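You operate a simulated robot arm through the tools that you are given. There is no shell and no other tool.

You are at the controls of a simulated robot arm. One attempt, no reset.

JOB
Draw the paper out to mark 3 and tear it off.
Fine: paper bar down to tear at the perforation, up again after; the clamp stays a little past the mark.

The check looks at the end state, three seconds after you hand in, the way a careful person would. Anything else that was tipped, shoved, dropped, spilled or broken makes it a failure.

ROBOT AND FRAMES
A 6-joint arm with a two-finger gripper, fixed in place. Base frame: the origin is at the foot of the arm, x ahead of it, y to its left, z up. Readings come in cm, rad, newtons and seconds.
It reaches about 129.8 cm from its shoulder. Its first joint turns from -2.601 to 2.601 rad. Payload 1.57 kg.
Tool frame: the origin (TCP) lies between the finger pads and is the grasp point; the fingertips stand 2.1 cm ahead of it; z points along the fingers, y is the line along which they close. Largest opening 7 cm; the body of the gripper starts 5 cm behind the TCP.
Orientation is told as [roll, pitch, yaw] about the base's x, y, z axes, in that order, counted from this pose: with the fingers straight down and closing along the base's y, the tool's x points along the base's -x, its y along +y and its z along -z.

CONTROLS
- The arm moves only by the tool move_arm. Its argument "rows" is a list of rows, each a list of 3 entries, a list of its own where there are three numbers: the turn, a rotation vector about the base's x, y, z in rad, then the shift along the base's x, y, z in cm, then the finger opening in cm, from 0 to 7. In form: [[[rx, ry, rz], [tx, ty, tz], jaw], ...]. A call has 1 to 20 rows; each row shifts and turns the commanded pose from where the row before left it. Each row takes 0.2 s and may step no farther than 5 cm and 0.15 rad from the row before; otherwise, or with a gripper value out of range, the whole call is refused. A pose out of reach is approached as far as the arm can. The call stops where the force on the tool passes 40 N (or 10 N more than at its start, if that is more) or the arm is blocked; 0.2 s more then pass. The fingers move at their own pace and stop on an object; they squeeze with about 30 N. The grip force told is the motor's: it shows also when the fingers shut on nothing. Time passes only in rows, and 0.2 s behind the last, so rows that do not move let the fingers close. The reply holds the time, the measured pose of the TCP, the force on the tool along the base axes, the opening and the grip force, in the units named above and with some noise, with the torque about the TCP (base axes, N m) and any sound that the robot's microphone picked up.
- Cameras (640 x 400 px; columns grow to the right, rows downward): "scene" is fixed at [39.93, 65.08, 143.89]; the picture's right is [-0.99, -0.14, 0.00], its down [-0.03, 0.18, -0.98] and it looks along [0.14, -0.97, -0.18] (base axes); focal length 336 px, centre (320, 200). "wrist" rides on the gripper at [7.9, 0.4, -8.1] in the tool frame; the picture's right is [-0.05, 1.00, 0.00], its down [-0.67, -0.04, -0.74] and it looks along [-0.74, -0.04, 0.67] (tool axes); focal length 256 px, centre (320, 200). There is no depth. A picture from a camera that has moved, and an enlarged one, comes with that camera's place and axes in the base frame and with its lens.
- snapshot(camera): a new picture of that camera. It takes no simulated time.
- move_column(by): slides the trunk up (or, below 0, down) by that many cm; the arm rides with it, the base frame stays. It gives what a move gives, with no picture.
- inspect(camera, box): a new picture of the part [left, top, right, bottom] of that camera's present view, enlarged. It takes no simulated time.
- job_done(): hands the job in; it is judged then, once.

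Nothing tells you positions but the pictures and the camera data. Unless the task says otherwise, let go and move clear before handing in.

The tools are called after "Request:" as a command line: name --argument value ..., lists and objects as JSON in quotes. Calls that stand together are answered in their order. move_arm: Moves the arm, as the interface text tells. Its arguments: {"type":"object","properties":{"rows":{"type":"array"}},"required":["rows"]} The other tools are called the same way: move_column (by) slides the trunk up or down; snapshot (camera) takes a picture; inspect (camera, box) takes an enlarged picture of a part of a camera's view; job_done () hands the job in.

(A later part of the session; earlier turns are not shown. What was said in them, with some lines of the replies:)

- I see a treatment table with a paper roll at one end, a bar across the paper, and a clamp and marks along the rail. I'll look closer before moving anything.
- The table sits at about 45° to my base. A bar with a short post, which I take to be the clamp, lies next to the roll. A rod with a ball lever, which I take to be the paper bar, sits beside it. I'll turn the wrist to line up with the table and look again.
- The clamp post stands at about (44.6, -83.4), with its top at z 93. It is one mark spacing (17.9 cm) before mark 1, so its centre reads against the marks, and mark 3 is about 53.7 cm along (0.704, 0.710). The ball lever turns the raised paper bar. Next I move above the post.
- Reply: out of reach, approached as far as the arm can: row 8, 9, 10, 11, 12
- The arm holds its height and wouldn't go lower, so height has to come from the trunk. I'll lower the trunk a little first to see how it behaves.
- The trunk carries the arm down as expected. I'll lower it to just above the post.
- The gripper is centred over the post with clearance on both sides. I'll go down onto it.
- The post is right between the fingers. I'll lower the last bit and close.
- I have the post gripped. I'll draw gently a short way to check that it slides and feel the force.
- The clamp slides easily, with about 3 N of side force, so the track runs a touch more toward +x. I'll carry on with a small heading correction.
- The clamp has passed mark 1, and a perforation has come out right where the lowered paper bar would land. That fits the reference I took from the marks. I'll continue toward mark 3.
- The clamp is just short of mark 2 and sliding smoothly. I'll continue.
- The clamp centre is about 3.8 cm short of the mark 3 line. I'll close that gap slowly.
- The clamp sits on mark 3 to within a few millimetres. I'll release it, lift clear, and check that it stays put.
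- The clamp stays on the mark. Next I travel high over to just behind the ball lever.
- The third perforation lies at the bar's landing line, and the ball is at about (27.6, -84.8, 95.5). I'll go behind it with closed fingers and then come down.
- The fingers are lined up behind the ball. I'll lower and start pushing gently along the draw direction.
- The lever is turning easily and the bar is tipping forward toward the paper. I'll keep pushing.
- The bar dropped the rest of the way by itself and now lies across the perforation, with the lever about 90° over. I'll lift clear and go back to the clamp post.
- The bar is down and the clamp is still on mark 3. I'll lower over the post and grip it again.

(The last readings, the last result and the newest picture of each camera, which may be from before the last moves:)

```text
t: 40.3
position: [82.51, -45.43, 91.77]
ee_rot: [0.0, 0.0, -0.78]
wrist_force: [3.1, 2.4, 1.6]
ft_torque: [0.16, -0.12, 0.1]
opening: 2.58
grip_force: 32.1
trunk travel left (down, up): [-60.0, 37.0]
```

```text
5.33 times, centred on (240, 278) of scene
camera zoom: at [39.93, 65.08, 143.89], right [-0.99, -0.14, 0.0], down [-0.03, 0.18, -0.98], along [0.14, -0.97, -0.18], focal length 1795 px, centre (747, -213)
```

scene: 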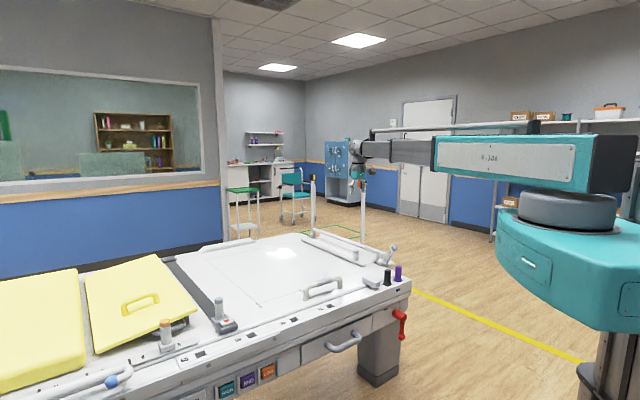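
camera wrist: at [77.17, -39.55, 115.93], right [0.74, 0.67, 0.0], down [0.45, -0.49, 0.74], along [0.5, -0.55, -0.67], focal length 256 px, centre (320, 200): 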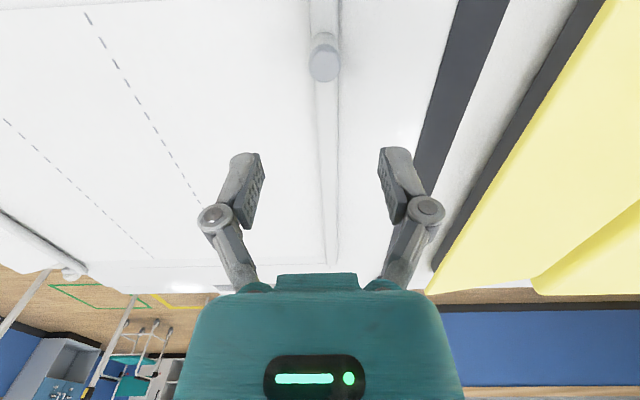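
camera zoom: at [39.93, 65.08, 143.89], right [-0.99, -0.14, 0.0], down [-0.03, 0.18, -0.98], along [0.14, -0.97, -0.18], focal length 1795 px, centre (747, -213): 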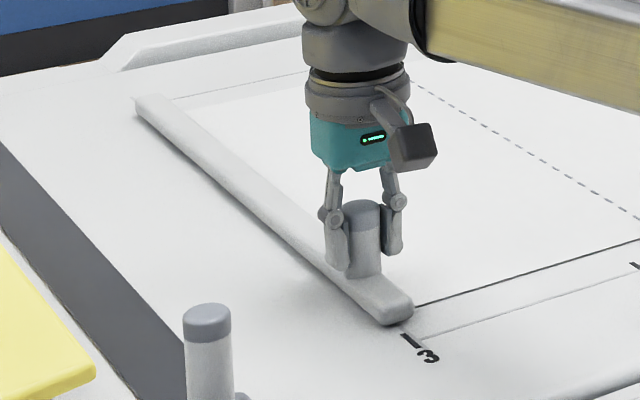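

Gripped again. I'll pull past the mark in small steps to break the perforation.

Request:
move_arm --rows '[[[0, 0, 0], [0.212, 0.212, 0], 1.5], [[0, 0, 0], [0.212, 0.212, 0], 1.5], [[0, 0, 0], [0.212, 0.212, 0], 1.5], [[0, 0, 0], [0.212, 0.212, 0], 1.5]]'

Request:
inspect --camera "scene" --box '[200, 190, 424, 330]'

```text
t: 41.3
position: [83.16, -44.78, 92.0]
ee_rot: [-0.001, 0.001, -0.781]
wrist_force: [-11.9, -3.4, -5.0]
ft_torque: [-0.64, -0.05, -0.12]
opening: 2.58
grip_force: 31.9
trunk travel left (down, up): [-60.0, 37.0]
```

```text
2.86 times, centred on (312, 260) of scene
camera zoom: at [39.93, 65.08, 143.89], right [-0.99, -0.14, 0.0], down [-0.03, 0.18, -0.98], along [0.14, -0.97, -0.18], focal length 962 px, centre (343, 29)
```

zoom: 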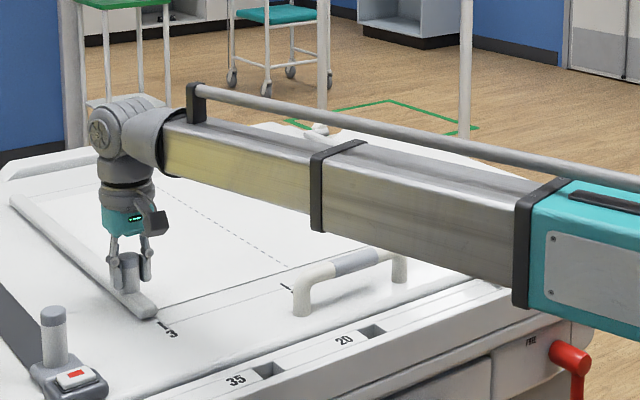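

Resistance along the pull is building, about 11 N. I'll keep pulling a little at a time.

Request:
move_arm --rows '[[[0, 0, 0], [0.2, 0.22, 0], 1.5], [[0, 0, 0], [0.2, 0.22, 0], 1.5], [[0, 0, 0], [0.0, 0.0, 0], 1.5]]'

Request:
inspect --camera "wrist" --box '[0, 0, 320, 200]'

Request:
inspect --camera "scene" --box '[260, 220, 420, 320]'

```text
t: 42.1
position: [83.65, -44.29, 91.91]
ee_rot: [0.001, 0.0, -0.781]
wrist_force: [-9.7, -6.4, -3.4]
ft_torque: [0.25, 0.65, -0.05]
opening: 2.6
grip_force: 32.0
trunk travel left (down, up): [-60.0, 37.0]
```

```text
2.00 times, centred on (160, 100) of wrist
camera zoom: at [78.33, -38.39, 100.05], right [0.74, 0.67, 0.0], down [0.45, -0.49, 0.74], along [0.5, -0.55, -0.67], focal length 512 px, centre (640, 400)
```

zoom: 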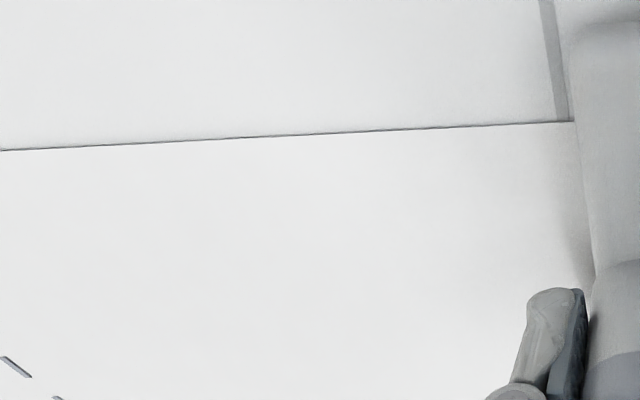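

```text
4.00 times, centred on (340, 270) of scene
camera zoom: at [39.93, 65.08, 143.89], right [-0.99, -0.14, 0.0], down [-0.03, 0.18, -0.98], along [0.14, -0.97, -0.18], focal length 1346 px, centre (240, -80)
```

zoom: 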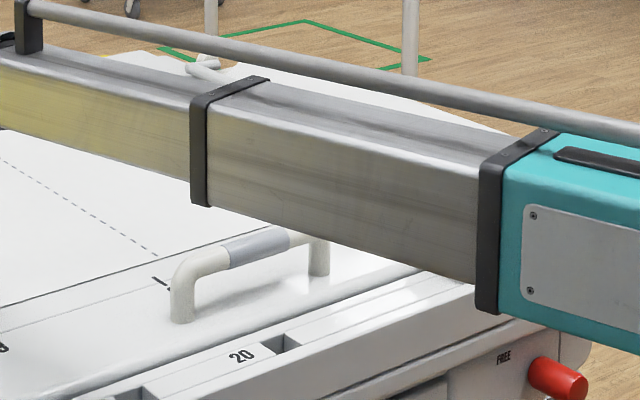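

Request:
move_arm --rows '[[[0, 0, 0], [0.212, 0.212, 0], 1.5], [[0, 0, 0], [0.212, 0.212, 0], 1.5], [[0, 0, 0], [0.0, 0.0, 0], 1.5]]'

Request:
snapshot --camera "wrist"

Request:
snapshot --camera "scene"

```text
t: 42.9
position: [84.22, -43.74, 91.71]
ee_rot: [0.001, -0.003, -0.781]
wrist_force: [0.7, 0.3, 2.6]
ft_torque: [0.24, -0.21, 0.18]
opening: 2.59
grip_force: 32.3
trunk travel left (down, up): [-60.0, 37.0]
```

```text
taken
camera wrist: at [78.84, -37.85, 100.04], right [0.74, 0.67, 0.0], down [0.45, -0.49, 0.75], along [0.5, -0.55, -0.67], focal length 256 px, centre (320, 200)
```

wrist: 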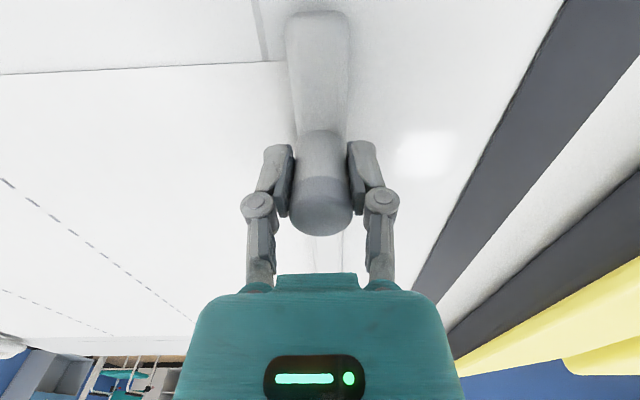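

```text
taken
```

scene: 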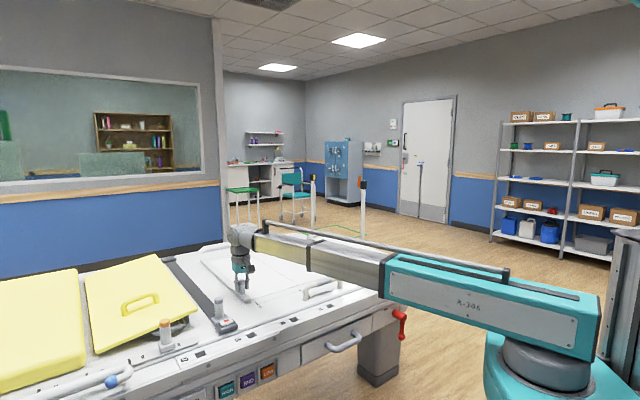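

The pull force has dropped to nothing, so the perforation has probably torn. I'll release, lift and look at the bar area.

Request:
move_arm --rows '[[[0, 0, 0], [0, 0, 0], 3], [[0, 0, 0], [0, 0, 0], 4], [[0, 0, 0], [0, 0, 0], 5], [[0, 0, 0], [0, 0, 0], 5.5], [[0, 0, 0], [0, 0, 0], 5.5]]'

Request:
move_column --by 16

Request:
inspect --camera "scene" --box '[200, 190, 424, 330]'

Request:
inspect --camera "scene" --box '[290, 215, 418, 295]'

```text
t: 44.1
position: [84.04, -43.77, 91.82]
ee_rot: [0.001, 0.0, -0.781]
wrist_force: [-0.2, -0.6, -1.1]
ft_torque: [-0.05, -0.03, 0.03]
opening: 5.5
grip_force: 0.1
trunk travel left (down, up): [-60.0, 37.0]
```

```text
t: 45.9
position: [84.19, -43.66, 107.88]
ee_rot: [0.0, -0.001, -0.779]
wrist_force: [-0.3, 1.0, -0.2]
ft_torque: [-0.03, 0.03, 0.02]
opening: 5.5
grip_force: 0.0
trunk travel left (down, up): [-76.0, 21.0]
```

```text
2.86 times, centred on (312, 260) of scene
camera zoom: at [39.93, 65.08, 143.89], right [-0.99, -0.14, 0.0], down [-0.03, 0.18, -0.98], along [0.14, -0.97, -0.18], focal length 962 px, centre (343, 29)
```

zoom: 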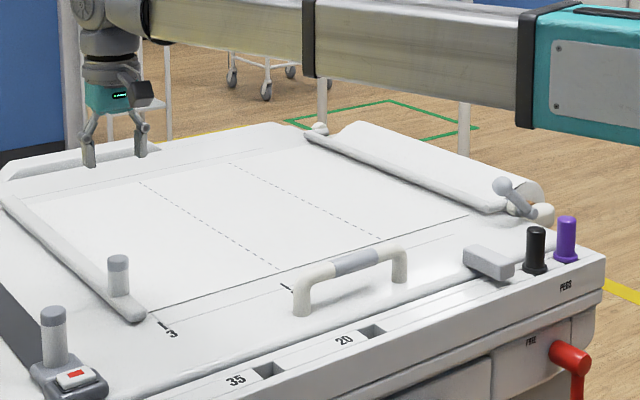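

```text
5.00 times, centred on (354, 255) of scene
camera zoom: at [39.93, 65.08, 143.89], right [-0.99, -0.14, 0.0], down [-0.03, 0.18, -0.98], along [0.14, -0.97, -0.18], focal length 1683 px, centre (150, -75)
```

zoom: 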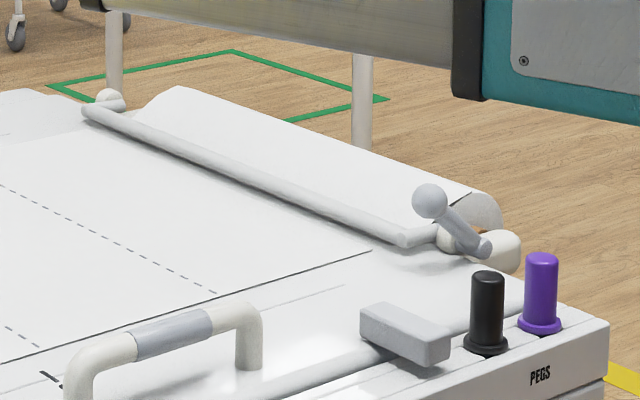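

The sheet has come off: its back edge now lies clear of the bar, and the clamp rests about 2 cm past mark 3. What's left is putting the bar back up, so I'll move to the front side of the ball, which is now at about (35.7, -77.1, 93.8).

Request:
move_arm --rows '[[[0, 0, 0], [-3.479, -2.3, 0], 5.5], [[0, 0, 0], [-3.479, -2.3, 0], 4], [[0, 0, 0], [-3.479, -2.3, 0], 2], [[0, 0, 0], [-3.479, -2.3, 0], 0], [[0, 0, 0], [-3.479, -2.3, 0], 0], [[0, 0, 0], [-3.479, -2.3, 0], 0], [[0, 0, 0], [-3.479, -2.3, 0], 0], [[0, 0, 0], [-3.479, -2.3, 0], 0], [[0, 0, 0], [-3.479, -2.3, 0], 0], [[0, 0, 0], [-3.479, -2.3, 0], 0], [[0, 0, 0], [-3.479, -2.3, 0], 0], [[0, 0, 0], [-3.479, -2.3, 0], 0], [[0, 0, 0], [-3.479, -2.3, 0], 0], [[0, 0, 0], [0, 0, 0], 0]]'

Request:
snapshot --camera "wrist"

```text
t: 48.9
position: [38.81, -73.8, 107.9]
ee_rot: [-0.001, 0.002, -0.78]
wrist_force: [1.0, 0.3, 0.5]
ft_torque: [-0.02, 0.01, -0.01]
opening: 0.01
grip_force: 28.6
trunk travel left (down, up): [-76.0, 21.0]
```

```text
taken
camera wrist: at [33.48, -67.79, 116.03], right [0.74, 0.67, 0.0], down [0.45, -0.49, 0.74], along [0.5, -0.55, -0.67], focal length 256 px, centre (320, 200)
```

wrist: 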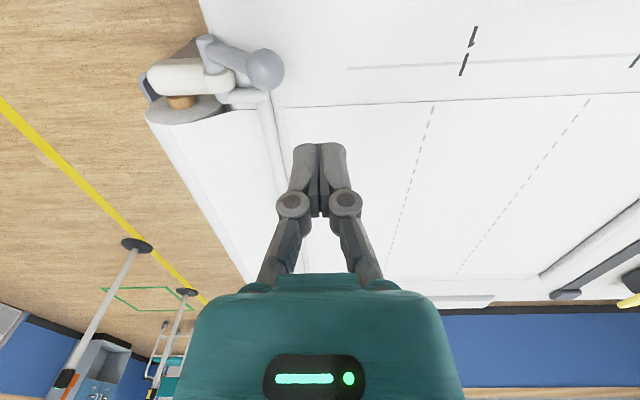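

The fingers are about 4.5 cm in front of the ball and in line with it. I'll lower and push back toward the roll.

Request:
move_column --by -12.6

Request:
move_arm --rows '[[[0, 0, 0], [-0.495, -0.5, 0], 0], [[0, 0, 0], [-0.495, -0.5, 0], 0], [[0, 0, 0], [-0.495, -0.5, 0], 0], [[0, 0, 0], [-0.495, -0.5, 0], 0], [[0, 0, 0], [-0.495, -0.5, 0], 0], [[0, 0, 0], [-0.495, -0.5, 0], 0], [[0, 0, 0], [-0.495, -0.5, 0], 0]]'

Request:
inspect --camera "scene" --box '[290, 205, 418, 285]'

Request:
snapshot --camera "wrist"

```text
t: 50.4
position: [38.85, -73.72, 95.33]
ee_rot: [0.0, 0.0, -0.78]
wrist_force: [-0.3, 0.6, 0.7]
ft_torque: [0.0, 0.01, 0.01]
opening: 0.0
grip_force: 28.6
trunk travel left (down, up): [-63.4, 33.6]
```

```text
t: 52.0
position: [35.48, -77.11, 95.4]
ee_rot: [-0.001, -0.001, -0.78]
wrist_force: [0.0, 1.0, 0.6]
ft_torque: [-0.01, 0.01, 0.02]
opening: 0.0
grip_force: 28.8
trunk travel left (down, up): [-63.4, 33.6]
```

```text
5.00 times, centred on (354, 245) of scene
camera zoom: at [39.93, 65.08, 143.89], right [-0.99, -0.14, 0.0], down [-0.03, 0.18, -0.98], along [0.14, -0.97, -0.18], focal length 1683 px, centre (150, -25)
```

zoom: 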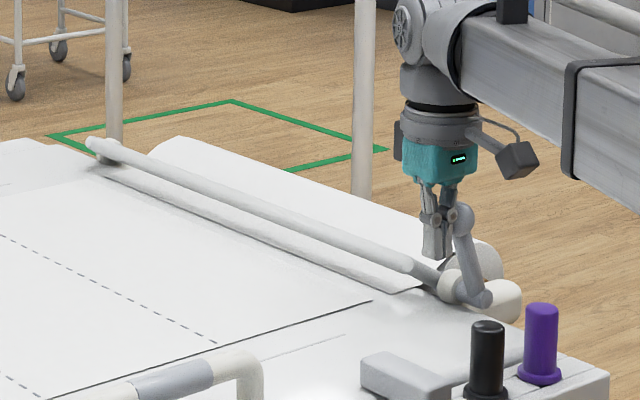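

```text
taken
camera wrist: at [29.96, -71.28, 103.45], right [0.74, 0.67, 0.0], down [0.45, -0.49, 0.74], along [0.5, -0.55, -0.67], focal length 256 px, centre (320, 200)
```

wrist: 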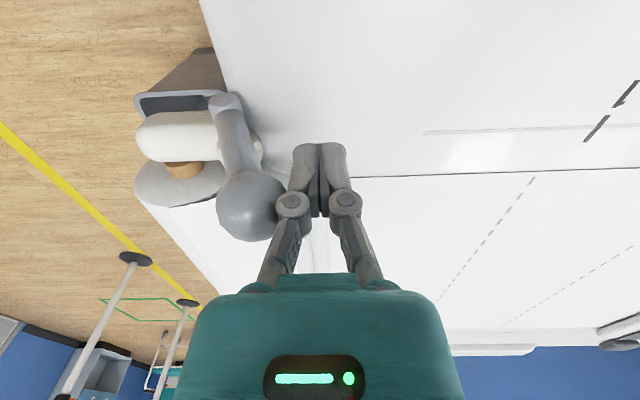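

The bar is swinging back up with almost no force. I'll keep pushing.

Request:
move_arm --rows '[[[0, 0, 0], [-0.495, -0.5, 0], 0], [[0, 0, 0], [-0.495, -0.5, 0], 0], [[0, 0, 0], [-0.495, -0.5, 0], 0], [[0, 0, 0], [-0.495, -0.5, 0], 0], [[0, 0, 0], [-0.495, -0.5, 0], 0], [[0, 0, 0], [0, 0, 0], 0]]'

Request:
inspect --camera "scene" --box '[290, 205, 418, 285]'

Request:
snapshot --camera "wrist"

```text
t: 53.4
position: [32.77, -79.81, 95.33]
ee_rot: [0.001, 0.0, -0.779]
wrist_force: [-0.4, 0.4, 0.0]
ft_torque: [0.02, 0.0, 0.0]
opening: 0.01
grip_force: 28.4
trunk travel left (down, up): [-63.4, 33.6]
```

```text
5.00 times, centred on (354, 245) of scene
camera zoom: at [39.93, 65.08, 143.89], right [-0.99, -0.14, 0.0], down [-0.03, 0.18, -0.98], along [0.14, -0.97, -0.18], focal length 1683 px, centre (150, -25)
```

zoom: 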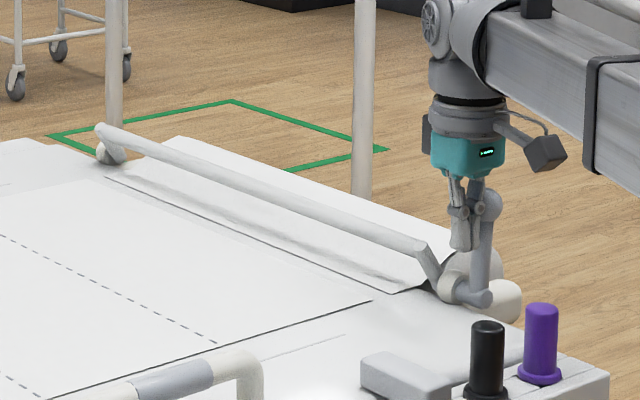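

```text
taken
camera wrist: at [27.49, -73.78, 103.44], right [0.74, 0.67, 0.0], down [0.45, -0.49, 0.74], along [0.5, -0.55, -0.67], focal length 256 px, centre (320, 200)
```

wrist: 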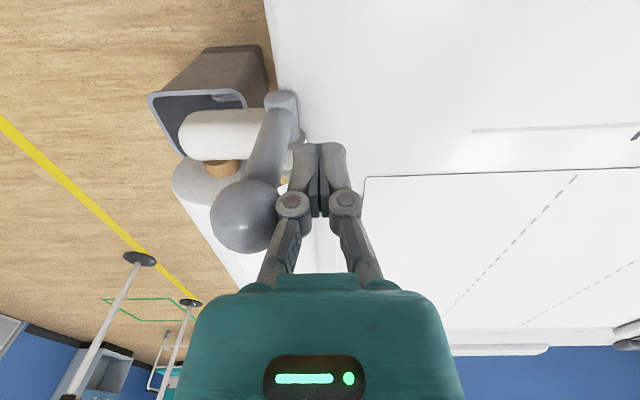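

The bar is about two thirds of the way up. I'll push on.

Request:
move_arm --rows '[[[0, 0, 0], [-0.424, -0.424, 0], 0], [[0, 0, 0], [-0.424, -0.424, 0], 0], [[0, 0, 0], [-0.424, -0.424, 0], 0], [[0, 0, 0], [-0.424, -0.424, 0], 0], [[0, 0, 0], [0, 0, 0], 0]]'

Request:
inspect --camera "scene" --box '[290, 205, 418, 285]'

Request:
snapshot --camera "wrist"

```text
t: 54.6
position: [31.07, -81.38, 95.28]
ee_rot: [0.0, -0.001, -0.778]
wrist_force: [-0.3, 0.5, 0.6]
ft_torque: [0.03, 0.02, -0.02]
opening: 0.01
grip_force: 28.7
trunk travel left (down, up): [-63.4, 33.6]
```

```text
5.00 times, centred on (354, 245) of scene
camera zoom: at [39.93, 65.08, 143.89], right [-0.99, -0.14, 0.0], down [-0.03, 0.18, -0.98], along [0.14, -0.97, -0.18], focal length 1683 px, centre (150, -25)
```

zoom: 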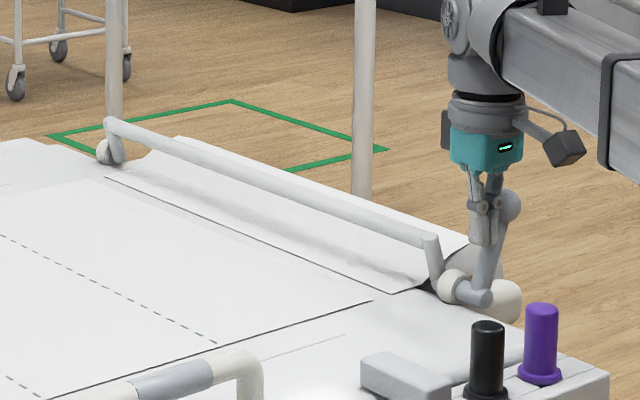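

```text
taken
camera wrist: at [25.79, -75.49, 103.44], right [0.74, 0.67, 0.0], down [0.45, -0.49, 0.74], along [0.5, -0.55, -0.67], focal length 256 px, centre (320, 200)
```

wrist: 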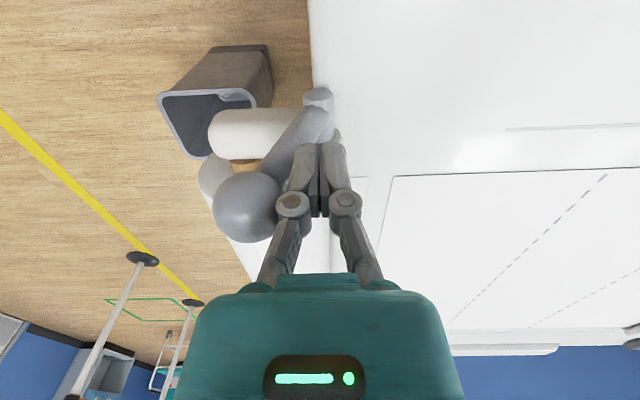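

Request:
move_arm --rows '[[[0, 0, 0], [-0.283, -0.283, 0], 0], [[0, 0, 0], [-0.283, -0.283, 0], 0], [[0, 0, 0], [-0.283, -0.283, 0], 0], [[0, 0, 0], [-0.283, -0.283, 0], 0], [[0, 0, 0], [0, 0, 0], 0]]'

Request:
inspect --camera "scene" --box '[290, 205, 418, 285]'

Request:
snapshot --camera "wrist"

```text
t: 55.8
position: [29.98, -82.43, 95.13]
ee_rot: [-0.001, 0.001, -0.78]
wrist_force: [0.0, -0.2, -0.1]
ft_torque: [-0.05, -0.01, -0.06]
opening: 0.0
grip_force: 28.9
trunk travel left (down, up): [-63.4, 33.6]
```

```text
5.00 times, centred on (354, 245) of scene
camera zoom: at [39.93, 65.08, 143.89], right [-0.99, -0.14, 0.0], down [-0.03, 0.18, -0.98], along [0.14, -0.97, -0.18], focal length 1683 px, centre (150, -25)
```

zoom: 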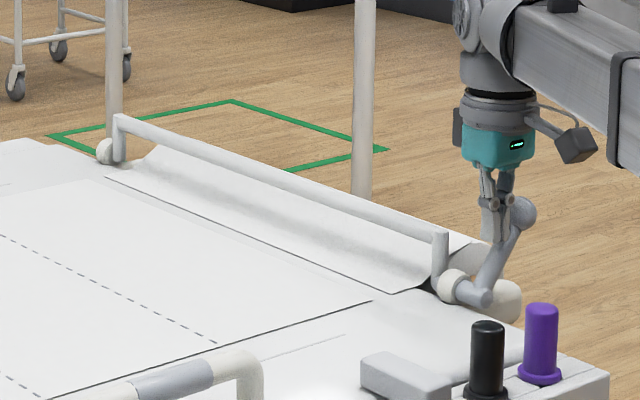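

```text
taken
camera wrist: at [24.72, -76.58, 103.44], right [0.74, 0.67, 0.0], down [0.45, -0.49, 0.74], along [0.5, -0.55, -0.67], focal length 256 px, centre (320, 200)
```

wrist: 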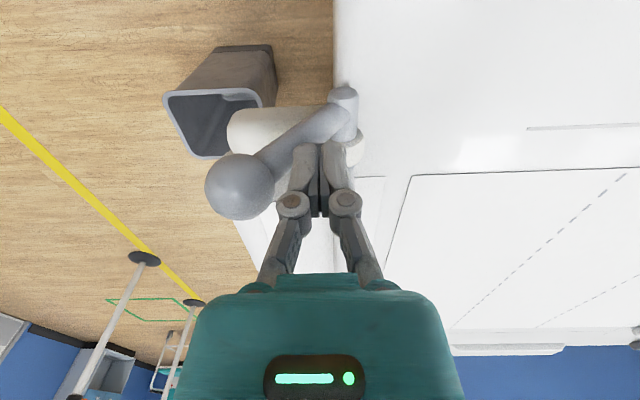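

The bar is fully up again and matches its starting picture. I'll lift straight clear and check everything.

Request:
move_column --by 20

Request:
move_arm --rows '[[[0, 0, 0], [-1, 3, 0], 3], [[0, 0, 0], [-1, 3, 0], 5], [[0, 0, 0], [-1, 3, 0], 6], [[0, 0, 0], [-1, 3, 0], 6], [[0, 0, 0], [0, 0, 0], 6]]'

Request:
snapshot --camera "scene"

Request:
inspect --camera "scene" --box '[180, 200, 420, 350]'

Request:
inspect --camera "scene" --box '[290, 225, 418, 305]'

Request:
inspect --camera "scene" --box '[190, 255, 270, 315]'

```text
t: 58.0
position: [30.07, -82.39, 115.37]
ee_rot: [-0.001, 0.001, -0.779]
wrist_force: [0.1, 0.3, 0.0]
ft_torque: [-0.01, -0.02, -0.02]
opening: 0.02
grip_force: 28.3
trunk travel left (down, up): [-83.4, 13.6]
```

```text
t: 59.2
position: [25.93, -70.48, 115.32]
ee_rot: [-0.001, 0.001, -0.781]
wrist_force: [0.0, 0.8, -0.6]
ft_torque: [-0.03, 0.0, 0.02]
opening: 5.98
grip_force: 0.1
trunk travel left (down, up): [-83.4, 13.6]
```

```text
taken
```

scene: 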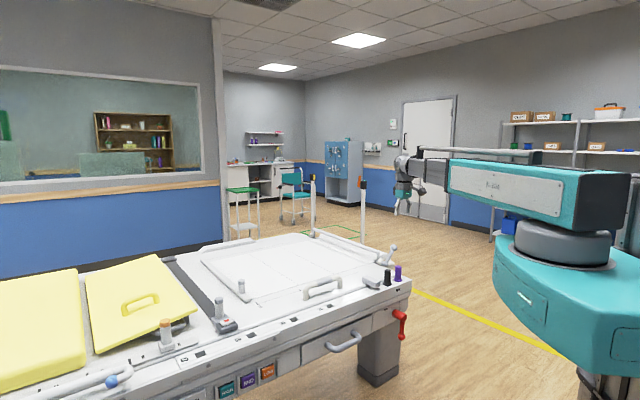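

```text
2.67 times, centred on (300, 275) of scene
camera zoom: at [39.93, 65.08, 143.89], right [-0.99, -0.14, 0.0], down [-0.03, 0.18, -0.98], along [0.14, -0.97, -0.18], focal length 897 px, centre (373, 0)
```

zoom: 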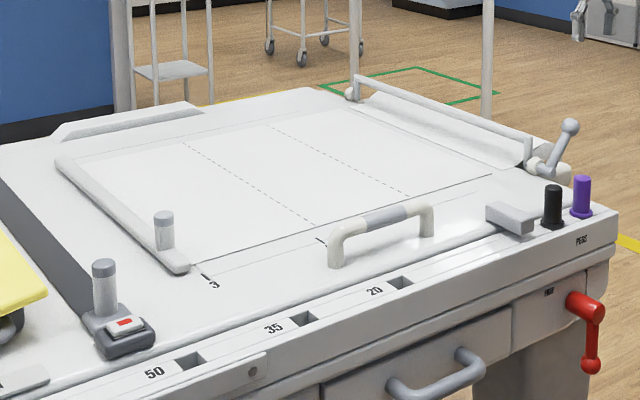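

```text
5.00 times, centred on (354, 265) of scene
camera zoom: at [39.93, 65.08, 143.89], right [-0.99, -0.14, 0.0], down [-0.03, 0.18, -0.98], along [0.14, -0.97, -0.18], focal length 1683 px, centre (150, -125)
```

zoom: 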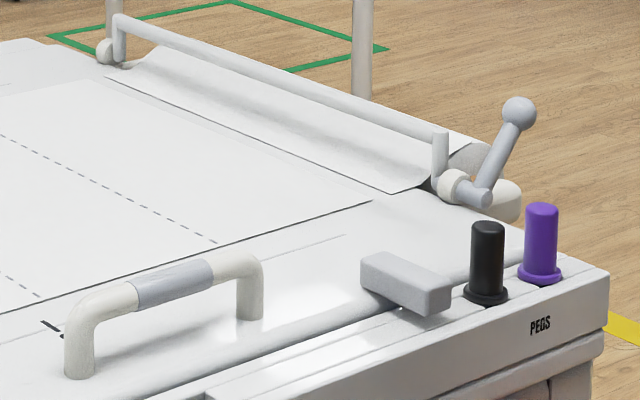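

```text
6.67 times, centred on (230, 285) of scene
camera zoom: at [39.93, 65.08, 143.89], right [-0.99, -0.14, 0.0], down [-0.03, 0.18, -0.98], along [0.14, -0.97, -0.18], focal length 2243 px, centre (920, -367)
```

zoom: 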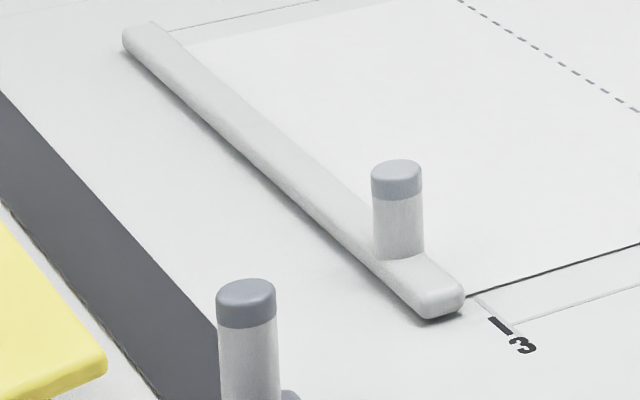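

The sheet is torn at the third perforation and separated from the roll. The bar and lever are back up as they started, the clamp sits about 2 cm past mark 3, and nothing else has moved. The arm is clear, so I'm handing in.

Request:
job_done

```text
The job is handed in.
```

The paper is drawn out to mark 3 and torn off at the perforation, and I've handed the job in. No verdict has come back yet.

- **Sheet:** it tore with the paper bar down, and its back edge lies clear of the roll.
- **Paper bar:** it is fully up again, and the lever is back where it started.
- **Clamp:** it rests about 2 cm past mark 3, because I had to pull it that far to break the perforation.
- **Surroundings:** the final pictures show nothing else moved, and the arm is clear of the table.
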